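You operate a simulated robot arm through the tools that you are given. There is no shell and no other tool. Be economical: measure what you need, move in short steps, check, and stop when the job is done.

Carry out the task below with a simulated robot arm. There is one attempt and no reset: what you move stays moved.

Task
Get the iron ready on Wool, unlocked and with the steam on.
Fine: quilted pad on the board; wait for the green lamp; the iron stays on its base.
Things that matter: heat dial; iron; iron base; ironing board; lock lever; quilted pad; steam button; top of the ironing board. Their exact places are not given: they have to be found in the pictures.

It is judged by the outcome, as a careful person would: the job done as asked, and still so three seconds after it is handed in. It fails if anything else is knocked over, pushed out of place, dropped, spilled or broken.

Robot
A 6-joint arm with a two-finger parallel gripper on a trunk, on a base that drives. Base frame: it is fixed to the floor where the robot stands at the start and does not move with it; the origin is under the middle of the robot, x ahead of it, y to its left, z up. Lengths are in mm, angles in rad, forces in N, time in s.
With the tool pointing down near the work surface it reaches from about 320 to 820 mm from the robot's upright axis, wherever it stands. Its first joint turns from -2.897 to 2.897 rad. Places, roughly: heat dial [400, -200, 1000]; iron base [600, -100, 1000]; lock lever [500, -100, 1000]; quilted pad [250, -1500, 1000]; steam button [400, -200, 1000]; top of the ironing board [400, -500, 1000]. Payload 3.91 kg.
Tool frame: the origin (TCP) lies between the finger pads and is the grasp point; the fingertips stand 30 mm ahead of it; z points along the fingers, y is the line along which they close. Largest opening 110 mm; finger width 20, thickness 10; the body of the gripper, 48 by 112 mm, starts 55 mm behind the TCP.
Orientation is that of the tool frame in the base frame, as a unit quaternion [x, y, z, w]. With the fingers straight down and closing along the base's y, the tool's x points along the base's -x, its y along +y and its z along -z.

Tools
- The arm moves only by the tool play_rows. Its argument "plan" is a list that holds one entry, the list of rows, each a list of 7 numbers: the finger opening in mm, from 0 to 110, then the shift along the base's x, y, z in mm, then the turn, a rotation vector about the base's x, y, z in rad. In form: [[[grip, tx, ty, tz, wx, wy, wz], ...]]. A call has 1 to 10 rows; each row shifts and turns the commanded pose from where the row before left it. A row lasts 0.2 s, in which the tool goes at most 50 mm and 0.15 rad; a call with a longer step from one row to the next is refused whole, and so is a gripper value outside its range. A pose out of reach is approached as far as the arm can. The call stops where the force on the tool passes 70 N (or 10 N more than at its start, if that is more) or the arm is blocked; 0.2 s more then pass. The fingers move at their own pace (about 45 mm/s each) and stop on an object; they squeeze with about 21 N. The grip force told is the motor's: it shows also when the fingers shut on nothing. Time passes only in rows, and 0.2 s behind the last, so rows that do not move let the fingers close. It gives the time, the measured TCP pose, the force on the tool (base axes), the opening and the grip force at its end, in the units of the frame above (readings bear some noise), with the torque about the TCP (base axes, N m) and any sound that the robot's microphone picked up.
- Cameras (640 x 400 px; columns grow to the right, rows downward): "scene" is now at [-14.5, 93.6, 1504.8]; the picture's right is [-0.70, -0.71, 0.00], its down [-0.44, 0.44, -0.78] and it looks along [0.56, -0.55, -0.62] (base axes); focal length 268 px, centre (320, 200). "wrist" rides on the gripper at [77, 7, -115] in the tool frame; the picture's right is [-0.09, 1.00, 0.00], its down [-0.80, -0.07, -0.59] and it looks along [-0.59, -0.05, 0.80] (tool axes); focal length 270 px, centre (320, 200).
- capture(camera): a new picture of that camera. It takes no simulated time.
- slide_trunk(by): slides the trunk up (or, below 0, down) by that many mm; the arm and the scene camera ride with it, the base frame stays. It gives what a move gives, with no picture.
- base_move(legs): drives the robot by 1 to 6 legs, each [ahead, turn to the left] in mm and rad, along the robot's own axes; the way and the turn of a leg run together, so that a leg with both is an arc; at most 1500 mm and 3.142 rad a leg. The arm and the cameras ride along, it lands a little off, and it stops where it bumps. It gives what a move gives.
- aim_head(pan, tilt): turns the head with the scene camera to pan (to the left, within 2.705 rad either way) and tilt (down, from -0.506 to 1.204), counted from straight ahead of the robot. It gives what a move gives.
- point_at(camera, pixels): for up to 12 pixels [column, row] of the newest picture of that camera ("zoom" is the newest enlarged one), the place [x, y, z] in the base frame of the surface seen there, good to about 2 mm, but the place of the scene camera against the robot may be out by one fixed shift of up to 12 mm in any direction. It takes no simulated time.
- inspect(camera, box): a new picture of the part [left, top, right, bottom] of that camera's present view, enlarged. It takes no simulated time.
- close_job(): hands the job in; it is judged then, once.

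Keep the steps short. Do not move on a guess: measure, check each grasp and each placing, and mend mistakes. In all there are 80 turns and 48 pictures (those below and enlarged ones count). Leave the gripper open and the arm clear of the work at the hand-in unless told otherwise, and finish with a single line.

The tools are called as name(argument=value, ...) on one line, values as JSON. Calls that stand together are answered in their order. play_rows: Moves the arm, as the interface text tells. Its arguments: {"type":"object","properties":{"plan":{"type":"array","items":{"type":"array","items":{"type":"array","items":{"type":"number"}}}}},"required":["plan"]} The other tools are called the same way: slide_trunk (by) slides the trunk up or down; base_move (legs) drives the base; aim_head (pan, tilt) turns the head that bears the scene camera; capture (camera) takes a picture; point_at (camera, pixels) gives the place of the surface under pixels of a picture; inspect (camera, box) takes an enlarged picture of a part of a camera's view; close_job () hands the job in.

At the start:

```text
time_s: 0.0
ee_pos: [343.9, -255.3, 1230.1]
ee_rot: [0.006, 1.0, 0.001, 0.0]
contact_force: [0.4, 0.1, -0.2]
moment: [0.01, 0.0, 0.03]
width: 110.0
gripper_force: 0.0
trunk travel left (down, up): [-450.0, 160.0]
robot x, y, heading: [-3.1, 3.1, 0.003]
head pan, tilt: [-0.778, 0.672]
```

scene: 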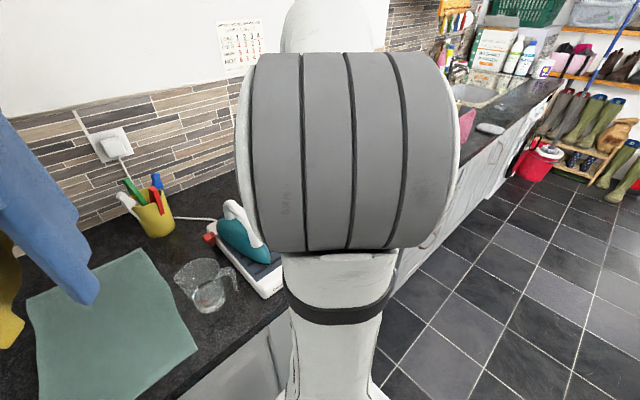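
wrist: 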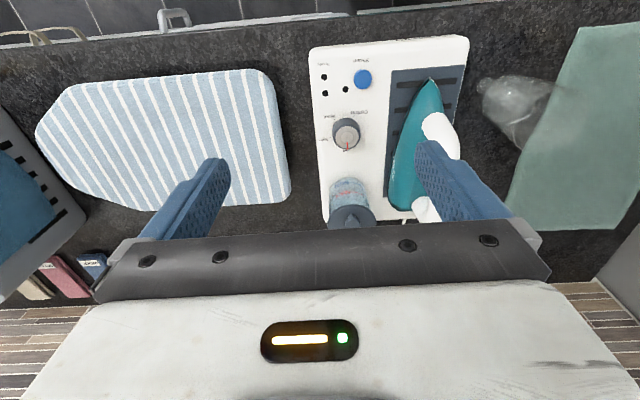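

The wrist picture shows the iron base with a blue button (363,79), a dial (346,135), lamps, and the striped board. I'll enlarge it to read the labels.

inspect(camera="wrist", box=[300, 30, 480, 230])

point_at(camera="wrist", pixels=[[346, 133], [363, 79], [349, 195], [350, 218], [318, 48], [465, 38], [325, 220], [437, 125], [50, 140], [275, 75], [285, 195], [160, 205]])

```text
2.00 times, centred on (390, 130) of wrist
```

zoom: 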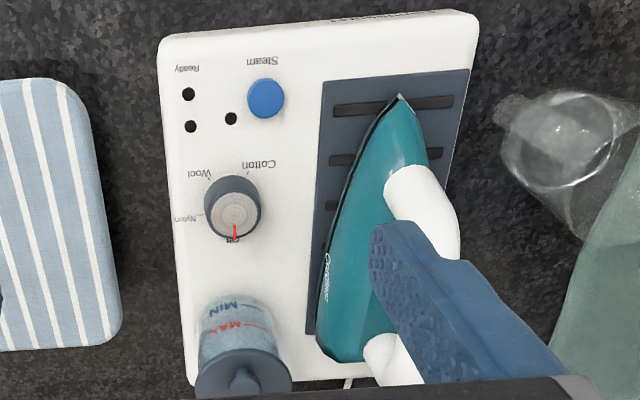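

```text
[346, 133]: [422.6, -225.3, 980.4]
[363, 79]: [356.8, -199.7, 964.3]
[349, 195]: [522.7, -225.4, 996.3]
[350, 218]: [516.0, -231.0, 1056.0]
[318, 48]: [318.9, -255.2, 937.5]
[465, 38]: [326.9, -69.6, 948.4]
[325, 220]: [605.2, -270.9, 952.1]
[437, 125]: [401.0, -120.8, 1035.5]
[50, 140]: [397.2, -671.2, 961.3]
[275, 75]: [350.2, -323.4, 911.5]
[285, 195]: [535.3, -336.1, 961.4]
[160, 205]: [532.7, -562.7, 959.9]
```

The labels read Off (red pointer), Nylon, Wool, Cotton. Now I move the hand left to see the iron's heel and the lock lever, and look for the pad with the head.

play_rows(plan=[[[110, 0, 40, 0, 0, 0, 0], [110, 0, 40, 10, 0, 0, 0], [110, 20, 30, 20, 0, 0, 0], [110, 30, 0, 20, 0, 0, 0]]])

aim_head(pan=-1.3, tilt=0.5)

capture(camera="wrist")

capture(camera="scene")

```text
time_s: 1.0
ee_pos: [397.4, -145.9, 1279.4]
ee_rot: [0.005, 1.0, 0.0, 0.0]
contact_force: [-0.1, -0.3, -0.1]
moment: [-0.02, 0.02, -0.04]
width: 110.1
gripper_force: 0.1
trunk travel left (down, up): [-450.0, 160.0]
robot x, y, heading: [-2.3, -1.8, 0.004]
head pan, tilt: [-0.778, 0.672]
```

```text
time_s: 1.9
ee_pos: [395.9, -145.6, 1281.1]
ee_rot: [0.006, 1.0, 0.0, 0.001]
contact_force: [-0.4, 0.9, -0.2]
moment: [-0.02, -0.01, -0.05]
width: 110.0
gripper_force: 0.0
trunk travel left (down, up): [-450.0, 160.0]
robot x, y, heading: [0.1, -1.1, 0.005]
head pan, tilt: [-1.3, 0.499]
```

```text
44 pictures are left
```

wrist: 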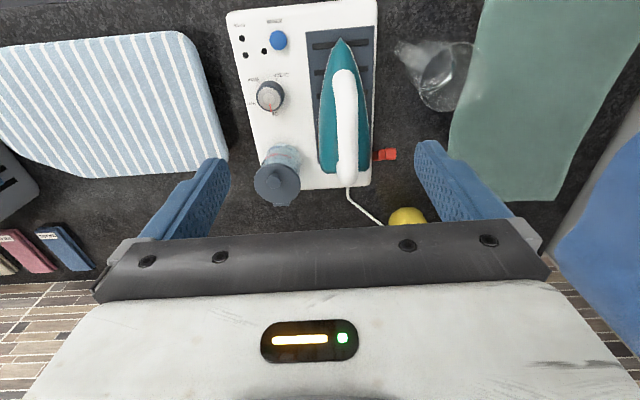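

```text
43 pictures are left
```

scene: 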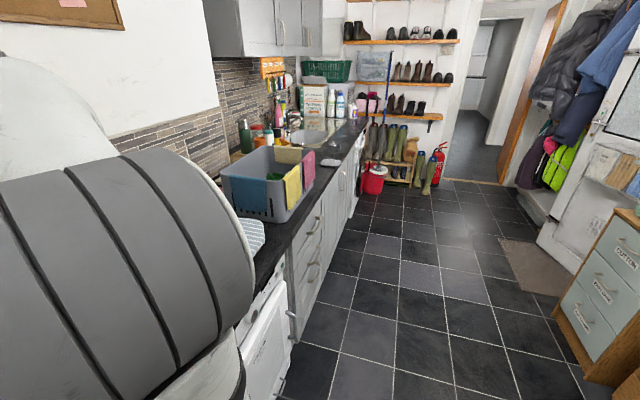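

The lock lever is the red thing at wrist (385,154). I inspect both it and the basket zone in the scene for the pad.

inspect(camera="wrist", box=[310, 100, 430, 200])

point_at(camera="wrist", pixels=[[379, 156], [385, 154], [393, 154], [370, 170], [346, 70], [346, 110], [346, 180], [375, 30], [268, 95], [278, 40]])

inspect(camera="scene", box=[210, 60, 390, 260])

point_at(camera="scene", pixels=[[332, 160], [308, 170], [293, 185], [288, 153], [255, 190], [308, 134]])

```text
4.00 times, centred on (370, 150) of wrist
```

zoom: 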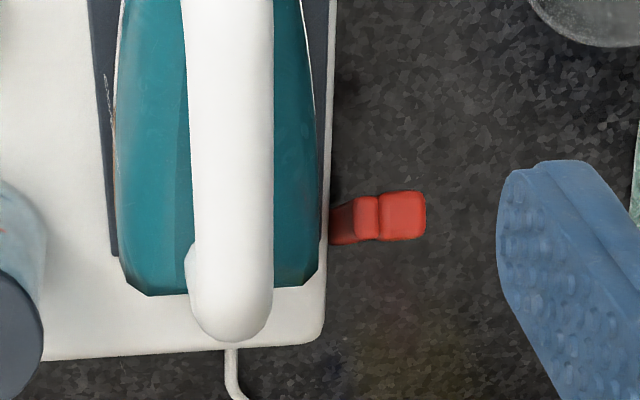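

```text
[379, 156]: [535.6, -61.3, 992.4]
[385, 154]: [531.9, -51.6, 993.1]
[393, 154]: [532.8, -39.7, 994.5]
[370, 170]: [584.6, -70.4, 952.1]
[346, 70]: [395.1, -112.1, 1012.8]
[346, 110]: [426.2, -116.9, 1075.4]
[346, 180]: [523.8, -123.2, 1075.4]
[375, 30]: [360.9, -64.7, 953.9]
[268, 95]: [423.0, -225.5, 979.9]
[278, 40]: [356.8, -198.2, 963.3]
```

```text
2.00 times, centred on (300, 160) of scene
```

zoom: 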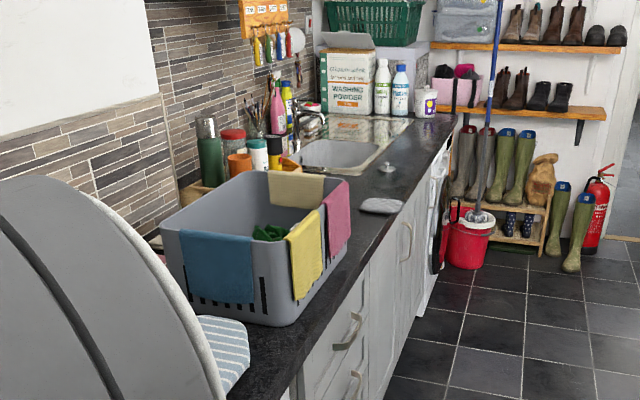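

```text
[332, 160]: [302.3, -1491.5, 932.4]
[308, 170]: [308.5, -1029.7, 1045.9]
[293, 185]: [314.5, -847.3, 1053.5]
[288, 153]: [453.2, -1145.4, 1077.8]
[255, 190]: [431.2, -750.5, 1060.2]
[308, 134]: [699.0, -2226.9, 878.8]
```

The pad is the grey quilted cushion at about [302,-1491,932]. Next, a look at the red lever from the head's side.

aim_head(pan=-0.3, tilt=0.75)

capture(camera="scene")

```text
time_s: 3.2
ee_pos: [396.5, -145.4, 1280.0]
ee_rot: [0.007, 1.0, 0.0, 0.0]
contact_force: [0.0, -0.5, -0.3]
moment: [-0.01, -0.03, -0.02]
width: 109.8
gripper_force: 0.1
trunk travel left (down, up): [-450.0, 160.0]
robot x, y, heading: [0.2, -1.8, 0.01]
head pan, tilt: [-0.3, 0.75]
```

```text
40 pictures are left
```

scene: 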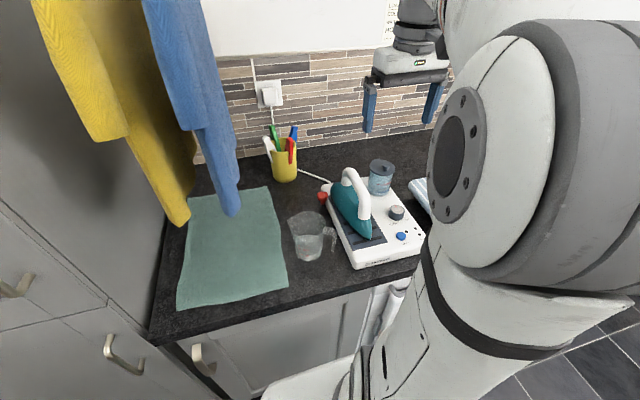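

inspect(camera="scene", box=[300, 150, 430, 280])

point_at(camera="scene", pixels=[[322, 196], [322, 202], [397, 210], [401, 236]])

```text
3.08 times, centred on (365, 215) of scene
```

zoom: 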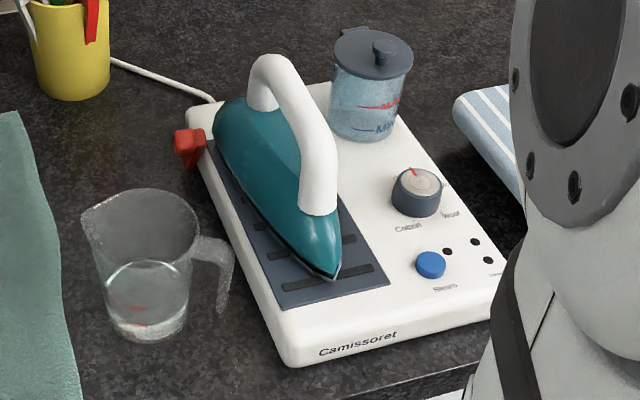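

```text
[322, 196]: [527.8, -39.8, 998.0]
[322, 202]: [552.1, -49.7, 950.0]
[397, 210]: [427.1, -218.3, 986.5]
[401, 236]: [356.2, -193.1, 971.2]
```

Lever detail still unclear; I bring the wrist camera lower, in front of the lever.

play_rows(plan=[[[110, 0, 30, -30, 0, 0, 0], [110, 0, 35, -30, 0, 0, 0], [110, 0, 30, -35, 0, 0, 0], [110, 0, 0, -35, 0, 0, 0], [110, 0, 0, 0, 0, 0, 0]]])

inspect(camera="wrist", box=[220, 130, 380, 230])

```text
time_s: 4.4
ee_pos: [392.7, -49.8, 1148.8]
ee_rot: [0.006, 1.0, 0.0, 0.0]
contact_force: [0.7, -0.9, 1.0]
moment: [0.03, 0.03, 0.05]
width: 109.7
gripper_force: 0.0
trunk travel left (down, up): [-450.0, 160.0]
robot x, y, heading: [2.1, 0.8, 0.003]
head pan, tilt: [-0.3, 0.75]
```

```text
4.00 times, centred on (300, 180) of wrist
```

zoom: 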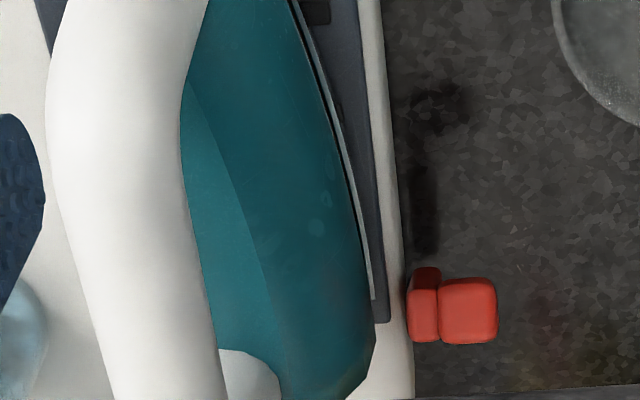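

point_at(camera="zoom", pixels=[[425, 275], [424, 315], [424, 338], [450, 290], [470, 310], [490, 290], [468, 340], [468, 282], [425, 200], [440, 105]])

```text
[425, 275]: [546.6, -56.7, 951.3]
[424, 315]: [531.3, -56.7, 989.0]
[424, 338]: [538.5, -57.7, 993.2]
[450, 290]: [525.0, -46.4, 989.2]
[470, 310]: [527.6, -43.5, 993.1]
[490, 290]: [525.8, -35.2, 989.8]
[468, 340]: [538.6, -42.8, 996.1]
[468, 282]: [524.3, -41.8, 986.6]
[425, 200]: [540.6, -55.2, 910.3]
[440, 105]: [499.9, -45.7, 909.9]
```

The lever's stem pivots near [549,-57,945] and leans towards -x, with its knob at x 524–539, y -51..-33, z up to 996. I close the fingers and place them on the knob's -x side to push it gently toward +x.

play_rows(plan=[[[0, 40, 6, 0, 0, 0, 0], [0, 40, 6, 0, 0, 0, 0], [0, 22, 2, 0, 0, 0, 0], [0, 0, 0, 0, 0, 0, 0], [0, 0, 0, 0, 0, 0, 0], [0, 0, 0, -40, 0, 0, 0], [0, 0, 0, -40, 0, 0, 0], [0, 0, 0, -40, 0, 0, 0], [0, 0, 0, -19, 0, 0, 0], [0, 0, 0, 0, 0, 0, 0]]])

inspect(camera="scene", box=[280, 140, 410, 270])

```text
time_s: 6.6
ee_pos: [497.5, -38.1, 1011.6]
ee_rot: [0.006, 1.0, 0.0, 0.0]
contact_force: [0.3, -0.1, 0.2]
moment: [-0.02, -0.06, 0.0]
width: 0.0
gripper_force: 21.4
trunk travel left (down, up): [-450.0, 160.0]
robot x, y, heading: [-2.8, 1.5, 0.005]
head pan, tilt: [-0.3, 0.75]
```

```text
3.08 times, centred on (345, 205) of scene
```

zoom: 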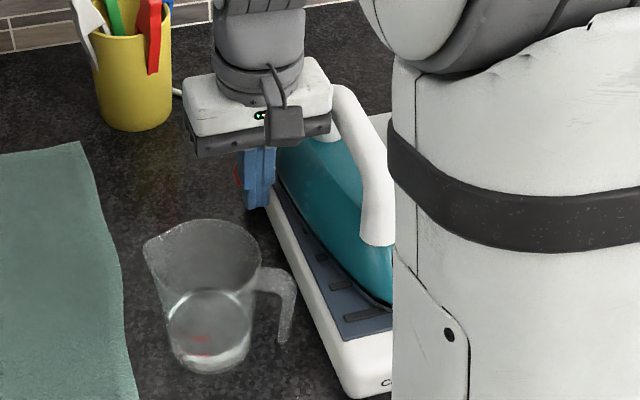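

Clear of the handle. I push +x in small steps and watch the force.

play_rows(plan=[[[0, 8, 0, -4, 0, 0, 0], [0, 8, 0, 0, 0, 0, 0], [0, 6, 0, 0, 0, 0, 0], [0, 5, 0, 0, 0, 0, 0]]])

```text
time_s: 7.6
ee_pos: [515.7, -38.5, 1009.4]
ee_rot: [0.006, 1.0, 0.0, -0.004]
contact_force: [-47.0, -6.4, 6.0]
moment: [-0.41, 0.87, -0.16]
width: 0.0
gripper_force: 20.6
trunk travel left (down, up): [-450.0, 160.0]
robot x, y, heading: [3.4, -1.8, 0.004]
head pan, tilt: [-0.3, 0.75]
```

47 N at the knob's own face: it's blocked this way. Back off and check that nothing moved.

play_rows(plan=[[[0, -20, 0, 0, 0, 0, 0], [0, -10, 0, 0, 0, 0, 0], [0, 0, 0, 40, 0, 0, 0], [0, 0, 0, 40, 0, 0, 0], [0, -40, 0, 30, 0, 0, 0], [0, -40, 0, 30, 0, 0, 0], [110, -25, -10, 0, 0, 0, 0], [110, 0, 0, 0, 0, 0, 0], [110, 0, 0, 0, 0, 0, 0]]])

inspect(camera="wrist", box=[220, 130, 380, 230])

point_at(camera="zoom", pixels=[[425, 275], [424, 315], [450, 290], [470, 310], [490, 290]])

```text
time_s: 9.6
ee_pos: [390.0, -47.3, 1147.9]
ee_rot: [0.006, 1.0, 0.0, 0.0]
contact_force: [-0.2, 0.0, -0.8]
moment: [-0.01, -0.01, 0.01]
width: 68.5
gripper_force: 0.1
trunk travel left (down, up): [-450.0, 160.0]
robot x, y, heading: [0.3, -1.7, -0.002]
head pan, tilt: [-0.3, 0.75]
```

```text
4.00 times, centred on (300, 180) of wrist
```

zoom: 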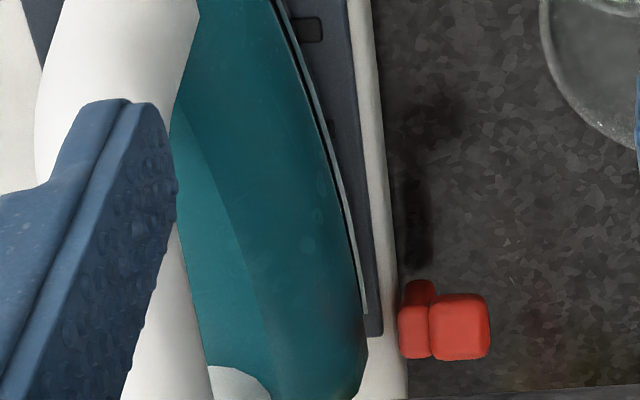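

```text
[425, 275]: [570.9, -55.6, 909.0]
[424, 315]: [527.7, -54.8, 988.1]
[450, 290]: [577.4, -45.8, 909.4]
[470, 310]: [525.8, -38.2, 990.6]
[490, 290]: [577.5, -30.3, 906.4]
```

Nothing moved. Now I go behind the knob (+x side) and pull it toward -x, watching force.

play_rows(plan=[[[0, 45, 10, 0, 0, 0, 0], [0, 45, 0, 0, 0, 0, 0], [0, 45, 0, 0, 0, 0, 0], [0, 36, 0, 0, 0, 0, 0], [0, 0, 0, 0, 0, 0, 0], [0, 0, 0, -40, 0, 0, 0], [0, 0, 0, -40, 0, 0, 0], [0, 0, 0, -40, 0, 0, 0], [0, 0, 0, -22, 0, 0, 0], [0, 0, 0, 0, 0, 0, 0]]])

play_rows(plan=[[[0, -6, 0, 0, 0, 0, 0], [0, -6, 0, 0, 0, 0, 0], [0, -5, 0, 0, 0, 0, 0], [0, -5, 0, 0, 0, 0, 0]]])

```text
time_s: 11.8
ee_pos: [558.7, -36.8, 1005.9]
ee_rot: [0.005, 1.0, 0.0, 0.0]
contact_force: [0.0, -0.1, 0.3]
moment: [0.03, 0.01, 0.02]
width: 0.0
gripper_force: 20.8
trunk travel left (down, up): [-450.0, 160.0]
robot x, y, heading: [3.1, 0.5, 0.001]
head pan, tilt: [-0.3, 0.75]
```

```text
time_s: 12.8
ee_pos: [538.3, -36.4, 1007.0]
ee_rot: [0.006, 1.0, 0.0, 0.001]
contact_force: [-0.1, -0.1, 0.6]
moment: [-0.02, 0.01, -0.01]
width: 0.0
gripper_force: 21.1
trunk travel left (down, up): [-450.0, 160.0]
robot x, y, heading: [2.6, 2.0, 0.0]
head pan, tilt: [-0.3, 0.75]
```

No force; I check whether the knob is moving.

inspect(camera="scene", box=[280, 140, 410, 270])

capture(camera="wrist")

```text
3.08 times, centred on (345, 205) of scene
```

zoom: 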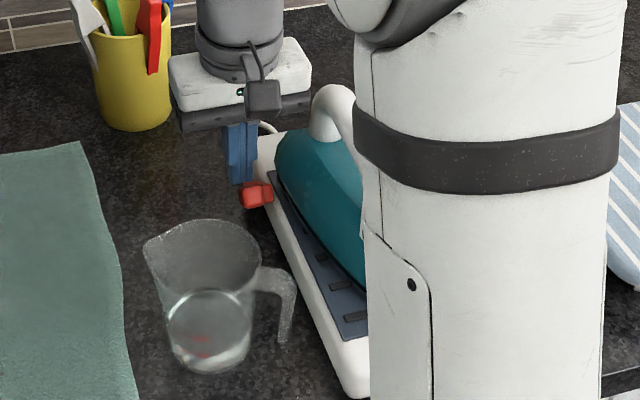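

```text
34 pictures are left
```

wrist: 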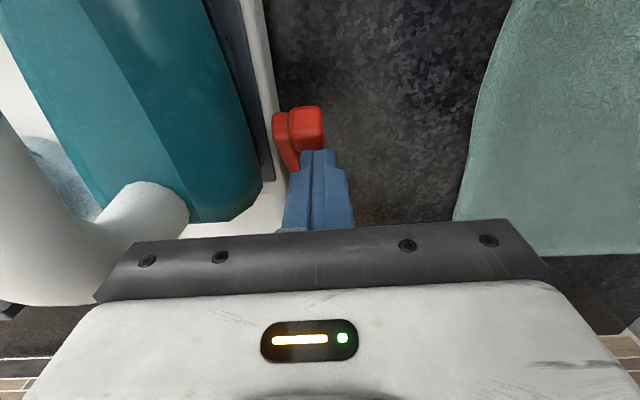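

The lever swings freely this way. I locate it and continue.

point_at(camera="wrist", pixels=[[306, 112], [306, 130], [305, 145], [285, 140], [292, 165]])

play_rows(plan=[[[0, -6, 0, -3, 0, 0, 0], [0, -6, 0, -3, 0, 0, 0], [0, -5, 0, -3, 0, 0, 0], [0, -5, 0, -5, 0, 0, 0]]])

capture(camera="wrist")

```text
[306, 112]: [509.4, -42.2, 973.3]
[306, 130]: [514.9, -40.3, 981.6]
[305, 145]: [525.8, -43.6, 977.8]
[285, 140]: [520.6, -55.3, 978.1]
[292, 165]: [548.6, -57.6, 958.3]
```

```text
time_s: 13.8
ee_pos: [514.8, -37.8, 992.0]
ee_rot: [0.007, 1.0, 0.0, 0.0]
contact_force: [0.1, 0.7, -0.7]
moment: [0.03, -0.02, -0.01]
width: 0.0
gripper_force: 21.0
trunk travel left (down, up): [-450.0, 160.0]
robot x, y, heading: [3.9, -0.1, -0.001]
head pan, tilt: [-0.3, 0.75]
```

```text
33 pictures are left
```

wrist: 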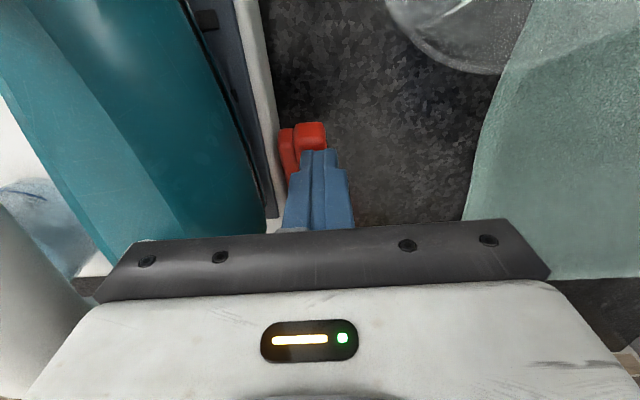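

point_at(camera="wrist", pixels=[[310, 128], [310, 140], [310, 147], [288, 145], [294, 165]])

play_rows(plan=[[[0, -4, 0, -5, 0, 0, 0], [0, -3, 0, -5, 0, 0, 0], [0, 0, 0, 0, 0, 0, 0]]])

```text
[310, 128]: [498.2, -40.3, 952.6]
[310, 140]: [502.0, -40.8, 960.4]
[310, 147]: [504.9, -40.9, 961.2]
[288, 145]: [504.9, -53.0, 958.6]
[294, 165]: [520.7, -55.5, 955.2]
```

```text
time_s: 14.6
ee_pos: [509.1, -36.7, 981.3]
ee_rot: [0.006, 1.0, 0.0, 0.0]
contact_force: [0.2, 0.0, 0.8]
moment: [0.02, -0.01, 0.03]
width: 0.0
gripper_force: 21.5
trunk travel left (down, up): [-450.0, 160.0]
robot x, y, heading: [-1.7, 3.0, 0.008]
head pan, tilt: [-0.3, 0.75]
```

The knob is nearly horizontal. I press it further from above, gently, until it resists.

play_rows(plan=[[[0, -4, 0, -4, 0, 0, 0], [0, -2, 0, -4, 0, 0, 0], [0, -1, 0, -4, 0, 0, 0], [0, 0, 0, 0, 0, 0, 0]]])

capture(camera="wrist")

```text
time_s: 15.6
ee_pos: [501.3, -36.5, 969.8]
ee_rot: [0.006, 1.0, -0.001, 0.001]
contact_force: [1.4, 2.2, 7.0]
moment: [0.07, -0.07, 0.03]
width: 0.0
gripper_force: 21.0
trunk travel left (down, up): [-450.0, 160.0]
robot x, y, heading: [1.8, 0.3, 0.002]
head pan, tilt: [-0.3, 0.75]
```

```text
32 pictures are left
```

wrist: 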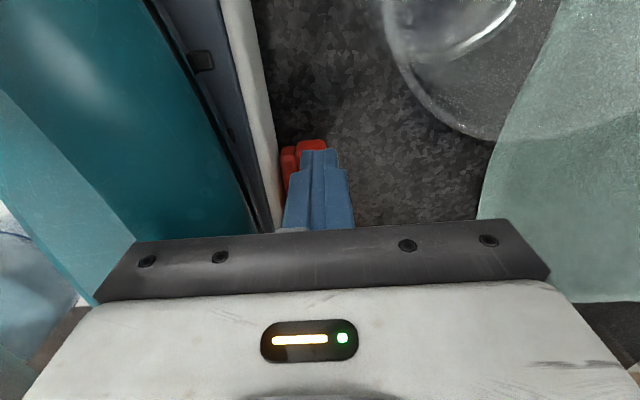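

play_rows(plan=[[[0, 0, 0, -3, 0, 0, 0], [0, 0, 0, -3, 0, 0, 0]]])

point_at(camera="wrist", pixels=[[312, 144], [312, 147], [287, 150], [287, 170]])

```text
time_s: 16.2
ee_pos: [502.9, -36.9, 968.1]
ee_rot: [0.006, 1.0, -0.001, 0.006]
contact_force: [1.4, 1.9, 47.5]
moment: [0.06, -0.5, 0.05]
width: 0.0
gripper_force: 20.9
trunk travel left (down, up): [-450.0, 160.0]
robot x, y, heading: [1.5, 0.3, -0.002]
head pan, tilt: [-0.3, 0.75]
```

```text
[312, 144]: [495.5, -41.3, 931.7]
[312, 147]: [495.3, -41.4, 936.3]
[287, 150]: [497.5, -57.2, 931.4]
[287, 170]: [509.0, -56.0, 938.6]
```

Firm end stop with the lever flat: unlocked. I lift off and go look at the dial.

play_rows(plan=[[[0, 0, 0, 40, 0, 0, 0], [0, 0, 0, 45, 0, 0, 0], [0, 0, 0, 45, 0, 0, 0], [0, -20, 0, 45, 0, 0, 0], [110, -45, -20, 0, 0, 0, 0], [110, -45, -20, 0, 0, 0, 0], [110, -45, -20, 0, 0, 0, 0], [110, -30, -40, -15, 0, 0, 0], [110, 0, -45, -15, 0, 0, 0], [110, 0, -45, 0, 0, 0, 0]]])

inspect(camera="wrist", box=[240, 110, 400, 230])

inspect(camera="scene", box=[280, 150, 420, 270])

```text
refused: row 8 steps farther than a row can; nothing moved
```

```text
3.33 times, centred on (320, 170) of wrist
```

zoom: 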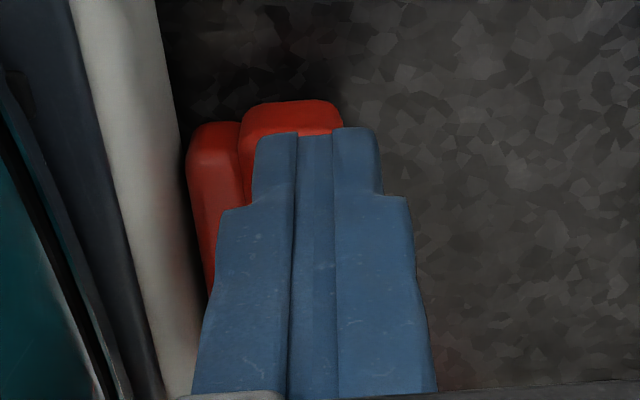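

```text
3.33 times, centred on (350, 210) of scene
```

zoom: 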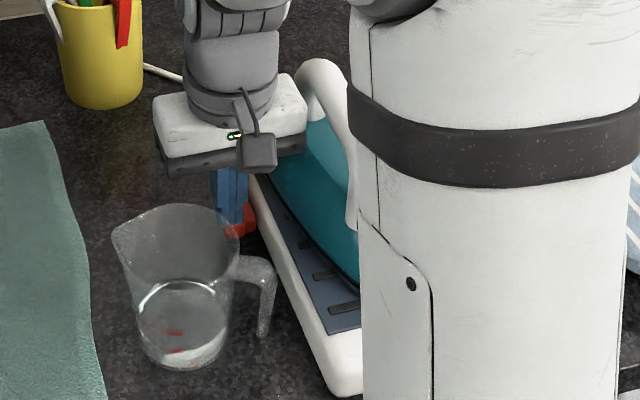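

One row was too long; I split the steps.

play_rows(plan=[[[0, 0, 0, 40, 0, 0, 0], [0, 0, 0, 45, 0, 0, 0], [0, 0, 0, 45, 0, 0, 0], [0, -15, 0, 45, 0, 0, 0], [110, -40, -25, 0, 0, 0, 0], [110, -40, -25, 0, 0, 0, 0], [110, -40, -25, 0, 0, 0, 0], [110, -30, -35, -10, 0, 0, 0], [110, -15, -40, -10, 0, 0, 0], [110, 0, -40, 0, 0, 0, 0]]])

inspect(camera="wrist", box=[240, 110, 400, 230])

```text
time_s: 18.4
ee_pos: [321.0, -225.4, 1121.6]
ee_rot: [0.005, 1.0, 0.0, 0.001]
contact_force: [-0.1, 0.2, -0.3]
moment: [0.02, 0.02, -0.03]
width: 110.0
gripper_force: 0.0
trunk travel left (down, up): [-450.0, 160.0]
robot x, y, heading: [0.7, 0.9, 0.005]
head pan, tilt: [-0.3, 0.75]
```

```text
3.33 times, centred on (320, 170) of wrist
```

zoom: 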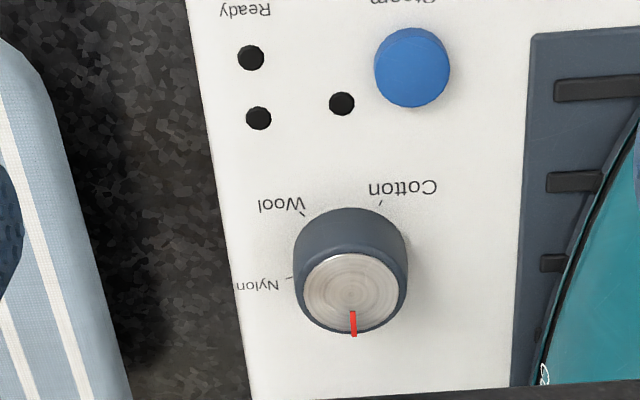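

point_at(camera="zoom", pixels=[[350, 290], [352, 313], [354, 334], [303, 215], [381, 202], [290, 277], [305, 290], [397, 290], [412, 65], [350, 256], [250, 57], [240, 390]])

```text
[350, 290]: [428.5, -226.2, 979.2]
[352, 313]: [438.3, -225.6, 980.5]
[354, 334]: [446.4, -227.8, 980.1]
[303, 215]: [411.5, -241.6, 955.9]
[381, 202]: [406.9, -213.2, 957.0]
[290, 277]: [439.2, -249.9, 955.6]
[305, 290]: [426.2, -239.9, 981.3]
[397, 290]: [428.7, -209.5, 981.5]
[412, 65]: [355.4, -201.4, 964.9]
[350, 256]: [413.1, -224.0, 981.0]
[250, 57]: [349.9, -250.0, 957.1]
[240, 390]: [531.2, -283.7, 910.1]
```

Dial centre ≈ [429,-225], top 980; Off ≈ 0°, Wool tick ≈ -136°, i.e. about 134° clockwise from above. I check the tank's size since the gripper swings near it; raise for a view.

play_rows(plan=[[[110, 0, 0, 45, 0, 0, 0], [110, 0, 0, 45, 0, 0, 0], [110, 0, 0, 45, 0, 0, 0], [110, 0, 0, 0, 0, 0, 0]]])

inspect(camera="wrist", box=[240, 110, 400, 230])

capture(camera="scene")

```text
time_s: 19.4
ee_pos: [319.9, -227.1, 1254.0]
ee_rot: [0.006, 1.0, 0.0, -0.001]
contact_force: [-0.3, -0.2, -1.0]
moment: [0.0, -0.01, 0.04]
width: 109.9
gripper_force: 0.1
trunk travel left (down, up): [-450.0, 160.0]
robot x, y, heading: [-4.3, 2.1, 0.001]
head pan, tilt: [-0.3, 0.75]
```

```text
3.33 times, centred on (320, 170) of wrist
```

zoom: 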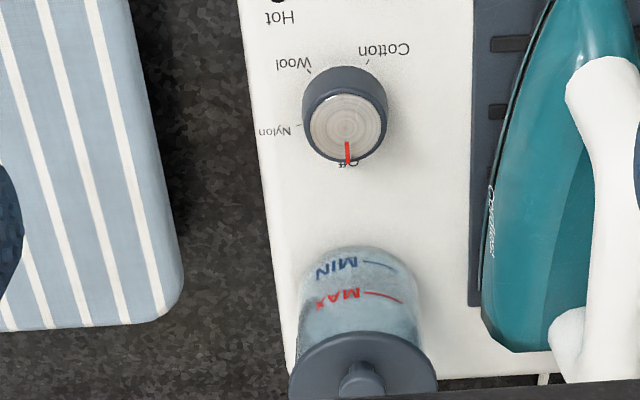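

```text
27 pictures are left
```

scene: 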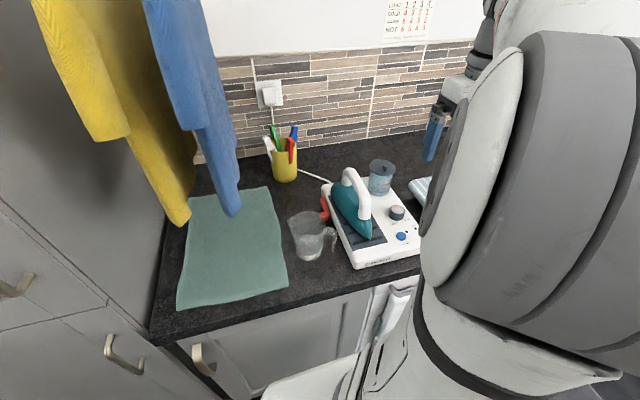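

point_at(camera="zoom", pixels=[[365, 340], [300, 375], [430, 375], [345, 350], [362, 365], [355, 255], [346, 120], [365, 333], [310, 72], [368, 62], [298, 124]])

point_at(camera="scene", pixels=[[397, 212], [381, 162], [372, 166], [392, 168], [381, 171], [325, 203], [330, 210], [401, 236]])

```text
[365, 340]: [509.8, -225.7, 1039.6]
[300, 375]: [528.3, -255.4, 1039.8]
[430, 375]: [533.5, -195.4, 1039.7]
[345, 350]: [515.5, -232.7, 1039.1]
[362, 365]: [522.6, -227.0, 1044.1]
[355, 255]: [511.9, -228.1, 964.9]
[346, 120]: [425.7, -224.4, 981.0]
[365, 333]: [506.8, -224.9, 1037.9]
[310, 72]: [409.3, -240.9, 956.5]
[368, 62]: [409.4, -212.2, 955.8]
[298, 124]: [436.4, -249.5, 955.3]
```

```text
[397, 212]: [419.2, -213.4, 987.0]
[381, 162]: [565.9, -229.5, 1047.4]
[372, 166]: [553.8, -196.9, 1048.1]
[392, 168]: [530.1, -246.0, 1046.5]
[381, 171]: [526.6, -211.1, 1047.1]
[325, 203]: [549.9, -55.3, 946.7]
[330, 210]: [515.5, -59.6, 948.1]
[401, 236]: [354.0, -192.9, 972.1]
```

Tank lid starts at x=506, so the swing is clear. I go over the dial and pre-turn the hand +1.17 rad.

play_rows(plan=[[[80, 27, 0, -35, 0, 0, 0.147], [80, 27, 1, -35, 0, 0, 0.147], [80, 27, 0, -35, 0, 0, 0.147], [80, 27, 0, -35, 0, 0, 0.147], [80, 0, 0, -24, 0, 0, 0.147], [80, 0, 0, 0, 0, 0, 0.147], [80, 0, 0, 0, 0, 0, 0.147], [80, 0, 0, 0, 0, 0, 0.147], [80, 0, 0, 0, 0, 0, 0]]])

capture(camera="wrist")

```text
time_s: 21.4
ee_pos: [429.8, -225.8, 1090.6]
ee_rot: [-0.551, 0.835, 0.0, 0.0]
contact_force: [0.2, 1.2, 0.3]
moment: [0.01, -0.01, -0.01]
width: 80.0
gripper_force: 0.1
trunk travel left (down, up): [-450.0, 160.0]
robot x, y, heading: [-0.6, 0.3, -0.001]
head pan, tilt: [-0.3, 0.75]
```

```text
26 pictures are left
```

wrist: 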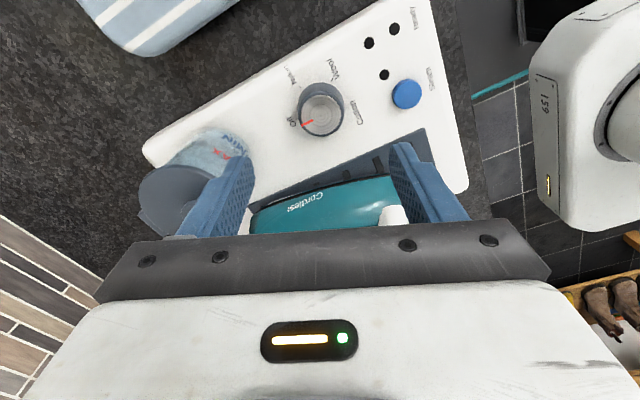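

point_at(camera="wrist", pixels=[[322, 115], [306, 123], [322, 98], [322, 134], [303, 110], [342, 118]])

```text
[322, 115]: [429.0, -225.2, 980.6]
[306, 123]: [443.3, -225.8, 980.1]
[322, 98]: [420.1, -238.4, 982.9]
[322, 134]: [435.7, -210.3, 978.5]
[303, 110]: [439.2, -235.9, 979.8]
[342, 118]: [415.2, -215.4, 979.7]
```

Centred. Descend and close on the dial.

play_rows(plan=[[[80, -1, 0, -40, 0, 0, 0], [80, 0, 0, -40, 0, 0, 0], [80, 0, 0, -17, 0, 0, 0], [80, 0, 0, 0, 0, 0, 0], [30, 0, 0, 0, 0, 0, 0], [30, 0, 0, 0, 0, 0, 0], [30, 0, 0, 0, 0, 0, 0]]])

```text
time_s: 23.0
ee_pos: [429.0, -225.7, 991.4]
ee_rot: [-0.55, 0.835, -0.001, 0.0]
contact_force: [5.7, -3.1, 0.9]
moment: [-0.19, -0.32, -0.02]
width: 41.1
gripper_force: 33.0
trunk travel left (down, up): [-450.0, 160.0]
robot x, y, heading: [2.1, -0.2, 0.0]
head pan, tilt: [-0.3, 0.75]
```

Gripped at 41 mm. Turn clockwise about -1.2 rad first and check.

play_rows(plan=[[[30, 0, 0, 0, 0, 0, -0.146], [30, 0, 0, 0, 0, 0, -0.146], [30, 0, 0, 0, 0, 0, -0.146], [30, 0, 0, 0, 0, 0, -0.146], [30, 0, 0, 0, 0, 0, -0.146], [30, 0, 0, 0, 0, 0, -0.146], [30, 0, 0, 0, 0, 0, -0.146], [30, 0, 0, 0, 0, 0, -0.146]]])

capture(camera="wrist")

```text
time_s: 24.8
ee_pos: [430.1, -225.2, 990.9]
ee_rot: [0.003, 1.0, 0.001, -0.003]
contact_force: [-4.0, 5.9, -25.2]
moment: [0.14, -0.06, 0.01]
width: 41.2
gripper_force: 44.7
trunk travel left (down, up): [-450.0, 160.0]
robot x, y, heading: [-2.7, -0.2, 0.003]
head pan, tilt: [-0.3, 0.75]
```

```text
25 pictures are left
```

wrist: 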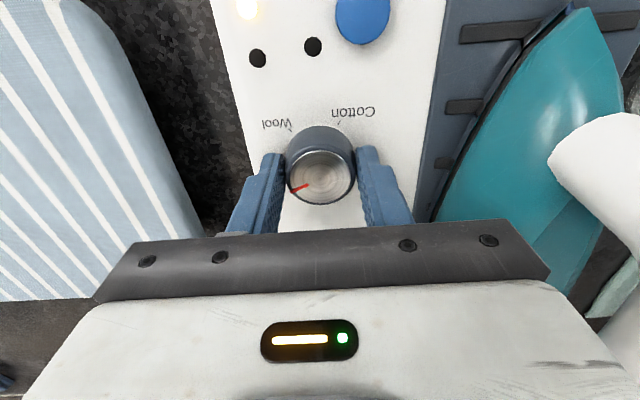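

The dial turns with the hand and a lamp has lit. Continue to Wool.

play_rows(plan=[[[30, 0, 0, 0, 0, 0, -0.146], [30, 0, 0, 0, 0, 0, -0.146], [30, 0, 0, 0, 0, 0, -0.146], [30, 0, 0, 0, 0, 0, -0.146], [30, 0, 0, 0, 0, 0, -0.146], [30, 0, 0, 0, 0, 0, -0.146], [30, 0, 0, 0, 0, 0, -0.146], [30, 0, 0, 0, 0, 0, -0.146]]])

inspect(camera="wrist", box=[220, 100, 420, 225])

```text
time_s: 26.6
ee_pos: [428.9, -224.9, 992.0]
ee_rot: [0.556, 0.832, -0.001, -0.001]
contact_force: [-5.1, 13.8, -21.9]
moment: [0.47, 0.19, -0.01]
width: 40.9
gripper_force: 45.2
trunk travel left (down, up): [-450.0, 160.0]
robot x, y, heading: [0.8, 0.1, -0.001]
head pan, tilt: [-0.3, 0.75]
```

```text
3.20 times, centred on (320, 162) of wrist
```

zoom: 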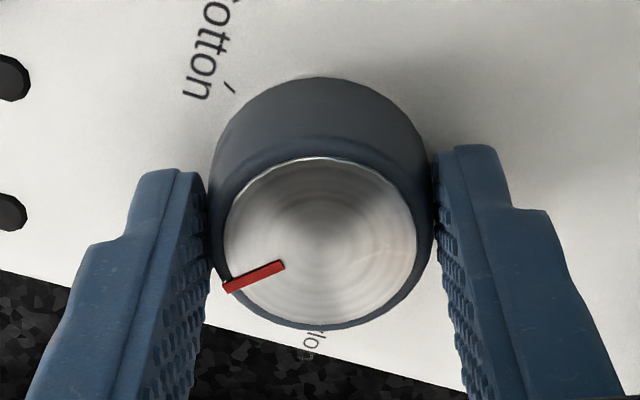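

Let me measure the pointer, then open and retreat up to view.

point_at(camera="zoom", pixels=[[230, 287], [280, 265], [320, 242], [232, 90], [225, 240], [414, 240]])

play_rows(plan=[[[80, 0, 0, 0, 0, 0, 0], [80, 0, 0, 0, 0, 0, 0], [80, 0, 0, 0, 0, 0, 0], [80, 0, 0, 40, 0, 0, 0], [80, 0, 0, 40, 0, 0, 0], [80, 0, 0, 20, 0, 0, 0]]])

play_rows(plan=[[[80, -13, 0, 4, 0, 0, 0.146], [80, -13, 0, 4, 0, 0, 0.146], [80, -13, 0, 4, 0, 0, 0.146], [80, -13, 0, 4, 0, 0, 0.146], [80, -13, 0, 4, 0, 0, 0.146], [80, -13, 0, 4, 0, 0, 0.146], [80, -13, 0, 4, 0, 0, 0.146], [80, -13, 0, 4, 0, 0, 0.146], [80, 0, 0, 0, 0, 0, 0]]])

inspect(camera="wrist", box=[220, 60, 460, 230])

```text
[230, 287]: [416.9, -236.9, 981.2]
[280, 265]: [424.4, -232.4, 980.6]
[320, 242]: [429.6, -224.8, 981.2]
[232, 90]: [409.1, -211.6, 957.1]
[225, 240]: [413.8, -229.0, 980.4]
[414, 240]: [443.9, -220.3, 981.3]
```

```text
time_s: 28.0
ee_pos: [425.0, -223.1, 1093.2]
ee_rot: [0.554, 0.833, -0.001, 0.0]
contact_force: [0.1, 0.4, -0.7]
moment: [0.01, 0.03, 0.02]
width: 80.2
gripper_force: 0.0
trunk travel left (down, up): [-450.0, 160.0]
robot x, y, heading: [1.6, 1.2, 0.005]
head pan, tilt: [-0.3, 0.75]
```

```text
time_s: 30.0
ee_pos: [324.4, -226.0, 1124.0]
ee_rot: [0.001, 1.0, 0.0, 0.0]
contact_force: [0.0, 0.4, 0.3]
moment: [-0.02, 0.01, 0.02]
width: 80.0
gripper_force: 0.1
trunk travel left (down, up): [-450.0, 160.0]
robot x, y, heading: [3.1, -4.2, 0.0]
head pan, tilt: [-0.3, 0.75]
```

```text
2.35 times, centred on (340, 145) of wrist
```

zoom: 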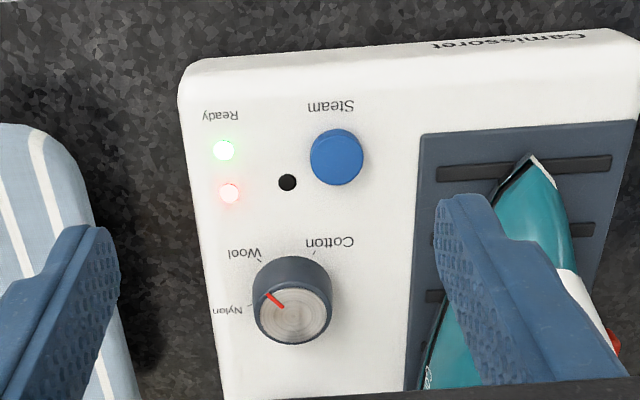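

Pointer at -135.5° vs the Wool tick -136.5°; the green Ready lamp is lit. Next: press the steam button at [356,-200] with closed fingers, first hovering.

point_at(camera="zoom", pixels=[[338, 150], [318, 150], [357, 150], [338, 135], [267, 295], [283, 306], [290, 310]])

play_rows(plan=[[[0, 16, 13, 0, 0, 0, 0], [0, 16, 13, 0, 0, 0, 0], [0, 0, 0, 0, 0, 0, 0], [0, 0, 0, -40, 0, 0, 0], [0, 0, 0, -40, 0, 0, 0], [0, 0, 0, -35, 0, 0, 0], [0, 0, 0, 0, 0, 0, 0]]])

```text
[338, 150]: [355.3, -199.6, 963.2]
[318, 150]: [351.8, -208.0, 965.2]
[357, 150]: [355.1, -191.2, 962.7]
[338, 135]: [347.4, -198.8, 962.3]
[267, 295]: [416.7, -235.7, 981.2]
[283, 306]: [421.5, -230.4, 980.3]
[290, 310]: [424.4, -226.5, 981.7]
```

```text
time_s: 31.6
ee_pos: [355.3, -199.7, 1008.1]
ee_rot: [0.003, 1.0, 0.0, 0.0]
contact_force: [-0.6, 0.5, -0.7]
moment: [-0.01, 0.02, -0.04]
width: 0.0
gripper_force: 21.5
trunk travel left (down, up): [-450.0, 160.0]
robot x, y, heading: [-1.4, -1.5, 0.004]
head pan, tilt: [-0.3, 0.75]
```

play_rows(plan=[[[0, 0, 0, -9, 0, 0, 0], [0, 0, 0, -4, 0, 0, 0], [0, 0, 0, -3, 0, 0, 0], [0, 0, 0, -2, 0, 0, 0]]])

```text
time_s: 32.6
ee_pos: [356.1, -200.2, 992.9]
ee_rot: [0.002, 1.0, 0.0, 0.0]
contact_force: [-1.1, 0.5, 2.8]
moment: [0.01, 0.03, 0.01]
width: 0.0
gripper_force: 20.6
trunk travel left (down, up): [-450.0, 160.0]
robot x, y, heading: [-2.4, 0.1, 0.001]
head pan, tilt: [-0.3, 0.75]
heard: click
```

A click at 2.8 N. I lift off and look at the lamps.

play_rows(plan=[[[0, 0, 0, 20, 0, 0, 0], [0, 0, 0, 40, 0, 0, 0], [0, -15, -10, 40, 0, 0, 0], [110, -15, -15, 40, 0, 0, 0], [110, 0, 0, 0, 0, 0, 0], [110, 0, 0, 0, 0, 0, 0]]])

inspect(camera="wrist", box=[220, 60, 460, 230])

```text
time_s: 34.0
ee_pos: [327.3, -225.8, 1132.8]
ee_rot: [0.002, 1.0, 0.001, 0.0]
contact_force: [-1.1, -0.4, 0.0]
moment: [0.03, 0.01, 0.0]
width: 68.6
gripper_force: 0.2
trunk travel left (down, up): [-450.0, 160.0]
robot x, y, heading: [-3.5, 2.9, 0.003]
head pan, tilt: [-0.3, 0.75]
```

```text
2.35 times, centred on (340, 145) of wrist
```

zoom: 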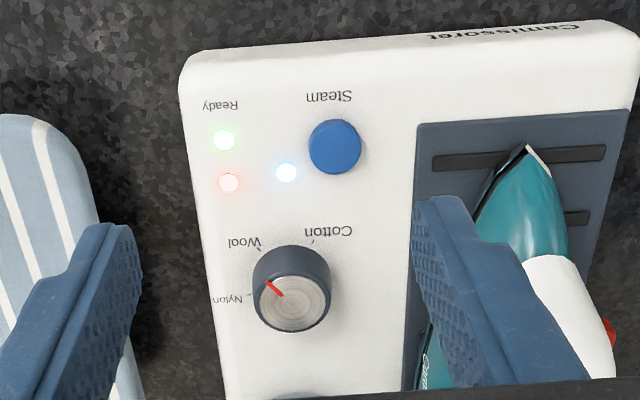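

The blue steam lamp is on. Now the pad: raise the arm, then back off, turn right, drive 1250, turn back, approach.

play_rows(plan=[[[110, 0, 0, 45, 0, 0, 0], [110, 0, 0, 45, 0, 0, 0], [110, 0, 0, 45, 0, 0, 0], [110, 0, 0, 15, 0, 0, 0]]])

base_move(legs=[[-150, 0], [0, -1.571], [1250, 0]])

aim_head(pan=1.0, tilt=0.5)

capture(camera="scene")

```text
time_s: 35.0
ee_pos: [326.6, -225.8, 1282.6]
ee_rot: [0.003, 1.0, 0.0, 0.0]
contact_force: [-0.1, 0.0, -0.2]
moment: [-0.02, 0.01, 0.01]
width: 109.7
gripper_force: 0.0
trunk travel left (down, up): [-450.0, 160.0]
robot x, y, heading: [-4.3, -0.1, 0.002]
head pan, tilt: [-0.3, 0.75]
```

```text
time_s: 46.1
ee_pos: [-411.8, -1558.4, 1283.9]
ee_rot: [0.718, 0.696, 0.0, 0.0]
contact_force: [-0.7, 0.1, -0.7]
moment: [0.04, -0.03, 0.0]
width: 109.9
gripper_force: 0.1
trunk travel left (down, up): [-450.0, 160.0]
robot x, y, heading: [-177.3, -1235.1, -1.596]
head pan, tilt: [-0.3, 0.75]
```

```text
time_s: 47.6
ee_pos: [-411.7, -1558.8, 1281.9]
ee_rot: [0.718, 0.696, 0.001, 0.0]
contact_force: [0.5, -0.1, -0.3]
moment: [-0.03, 0.0, 0.01]
width: 110.0
gripper_force: 0.1
trunk travel left (down, up): [-450.0, 160.0]
robot x, y, heading: [-175.2, -1238.3, -1.603]
head pan, tilt: [1.0, 0.499]
```

```text
21 pictures are left
```

scene: 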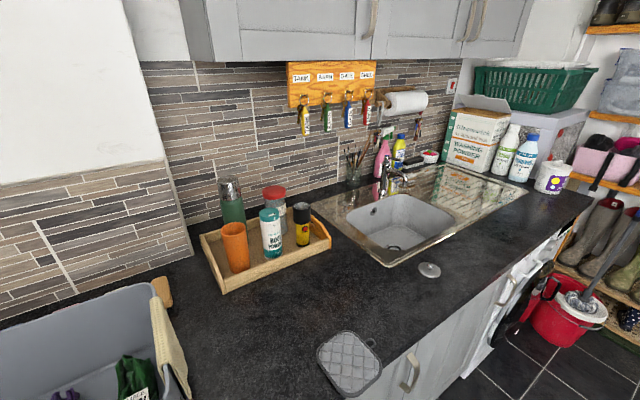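

The pad is at (350,363). Measure it, then finish the turn and approach.

point_at(camera="scene", pixels=[[318, 348], [347, 331], [382, 365], [350, 396], [350, 362], [372, 343], [240, 260], [165, 345], [180, 395]])

base_move(legs=[[0, 1.6], [150, 0]])

capture(camera="wrist")

```text
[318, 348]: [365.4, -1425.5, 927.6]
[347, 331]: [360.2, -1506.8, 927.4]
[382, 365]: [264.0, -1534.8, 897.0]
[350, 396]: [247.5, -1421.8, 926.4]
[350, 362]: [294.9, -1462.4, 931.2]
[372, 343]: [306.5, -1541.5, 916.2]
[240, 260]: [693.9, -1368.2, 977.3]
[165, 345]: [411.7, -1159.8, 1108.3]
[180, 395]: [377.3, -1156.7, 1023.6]
```

```text
time_s: 52.8
ee_pos: [301.6, -1466.4, 1282.5]
ee_rot: [0.003, 1.0, 0.0, -0.001]
contact_force: [0.8, 0.3, 0.0]
moment: [-0.02, 0.03, 0.02]
width: 110.2
gripper_force: 0.1
trunk travel left (down, up): [-450.0, 160.0]
robot x, y, heading: [-25.0, -1235.3, 0.003]
head pan, tilt: [1.0, 0.499]
```

```text
20 pictures are left
```

wrist: 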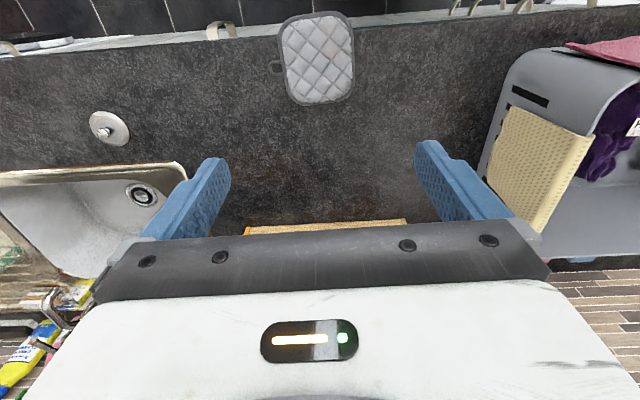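

point_at(camera="wrist", pixels=[[282, 60], [354, 50], [318, 16], [320, 101], [318, 60], [276, 67], [285, 25], [345, 20], [292, 95], [350, 92], [240, 30], [320, 125]])

inspect(camera="wrist", box=[240, 0, 400, 120])

```text
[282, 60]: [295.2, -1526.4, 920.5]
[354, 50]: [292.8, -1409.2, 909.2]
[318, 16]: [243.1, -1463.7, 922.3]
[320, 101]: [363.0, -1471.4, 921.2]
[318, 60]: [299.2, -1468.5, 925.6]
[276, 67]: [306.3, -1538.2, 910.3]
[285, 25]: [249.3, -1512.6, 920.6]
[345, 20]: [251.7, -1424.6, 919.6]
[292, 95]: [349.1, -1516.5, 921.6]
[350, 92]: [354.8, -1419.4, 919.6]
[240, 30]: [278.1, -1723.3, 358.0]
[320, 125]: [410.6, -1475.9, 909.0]
```

```text
3.33 times, centred on (320, 60) of wrist
```

zoom: 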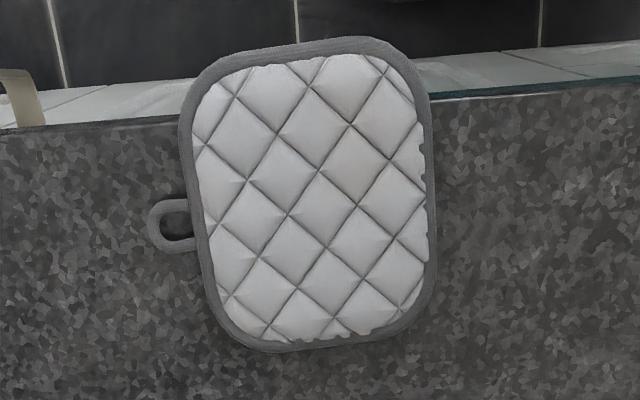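

The pad is ~125 (x) × 112 (y) × ~14 thick, so too wide to grip across; but it overhangs the counter's front edge. I'll measure that edge, to pinch the overhang from the front with a horizontal hand.

point_at(camera="zoom", pixels=[[500, 112], [500, 95], [500, 88], [100, 140], [100, 128], [100, 118], [310, 40], [310, 48], [310, 60], [60, 75], [240, 48], [370, 42]])

base_move(legs=[[-330, 0]])

```text
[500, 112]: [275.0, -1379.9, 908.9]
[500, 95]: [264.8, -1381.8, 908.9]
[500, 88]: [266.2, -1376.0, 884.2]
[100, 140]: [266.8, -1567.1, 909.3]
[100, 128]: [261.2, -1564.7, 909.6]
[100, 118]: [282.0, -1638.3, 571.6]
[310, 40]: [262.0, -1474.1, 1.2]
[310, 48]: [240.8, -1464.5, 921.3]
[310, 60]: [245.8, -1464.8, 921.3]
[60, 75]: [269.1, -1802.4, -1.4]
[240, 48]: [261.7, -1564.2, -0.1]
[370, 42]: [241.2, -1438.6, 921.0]
```

```text
time_s: 55.0
ee_pos: [-21.4, -1467.3, 1282.7]
ee_rot: [0.003, 1.0, 0.001, 0.0]
contact_force: [0.0, 0.0, 0.5]
moment: [-0.02, 0.0, 0.01]
width: 110.0
gripper_force: 0.0
trunk travel left (down, up): [-450.0, 160.0]
robot x, y, heading: [-346.8, -1237.5, -0.004]
head pan, tilt: [1.0, 0.499]
```

Edge at x≈264, pad's front edge at x≈241, border z 909–921. Backed off 330. Now turn the hand: yaw -90° first.

play_rows(plan=[[[60, 10, 0, 0, 0, 0, -0.149], [60, 10, 0, 0, 0, 0, -0.149], [60, 10, 0, 0, 0, 0, -0.149], [60, 10, 0, 0, 0, 0, -0.149], [60, 10, 0, -10, 0, 0, -0.149], [60, 10, 0, -10, 0, 0, -0.149], [60, 10, 0, -10, 0, 0, -0.149], [60, 10, 0, -10, 0, 0, -0.149], [60, 10, 0, -10, 0, 0, -0.149], [60, 10, 0, -10, 0, 0, -0.149]]])

play_rows(plan=[[[60, 5, 0, -5, 0, 0, -0.084], [60, 8, 0, -10, 0, -0.149, 0], [60, 8, 0, -10, 0, -0.149, 0], [60, 8, 0, -10, 0, -0.149, 0], [60, 8, 0, -10, 0, -0.149, 0], [60, 8, 0, -10, 0, -0.149, 0], [60, 8, 0, -10, 0, -0.149, 0], [60, 8, 0, -10, 0, -0.149, 0], [60, 8, 0, -10, 0, -0.149, 0], [60, 8, 0, -10, 0, -0.149, 0]]])

```text
time_s: 57.2
ee_pos: [80.8, -1467.3, 1220.8]
ee_rot: [0.681, 0.732, -0.001, 0.0]
contact_force: [-1.0, 0.5, -0.3]
moment: [0.0, 0.02, -0.01]
width: 59.7
gripper_force: 0.1
trunk travel left (down, up): [-450.0, 160.0]
robot x, y, heading: [-346.9, -1239.1, 0.001]
head pan, tilt: [1.0, 0.499]
```

```text
time_s: 59.4
ee_pos: [158.2, -1466.8, 1127.5]
ee_rot: [0.557, 0.551, 0.441, 0.438]
contact_force: [0.4, 0.1, 0.0]
moment: [0.0, 0.02, 0.0]
width: 59.9
gripper_force: 0.1
trunk travel left (down, up): [-450.0, 160.0]
robot x, y, heading: [-347.1, -1241.1, -0.004]
head pan, tilt: [1.0, 0.499]
```

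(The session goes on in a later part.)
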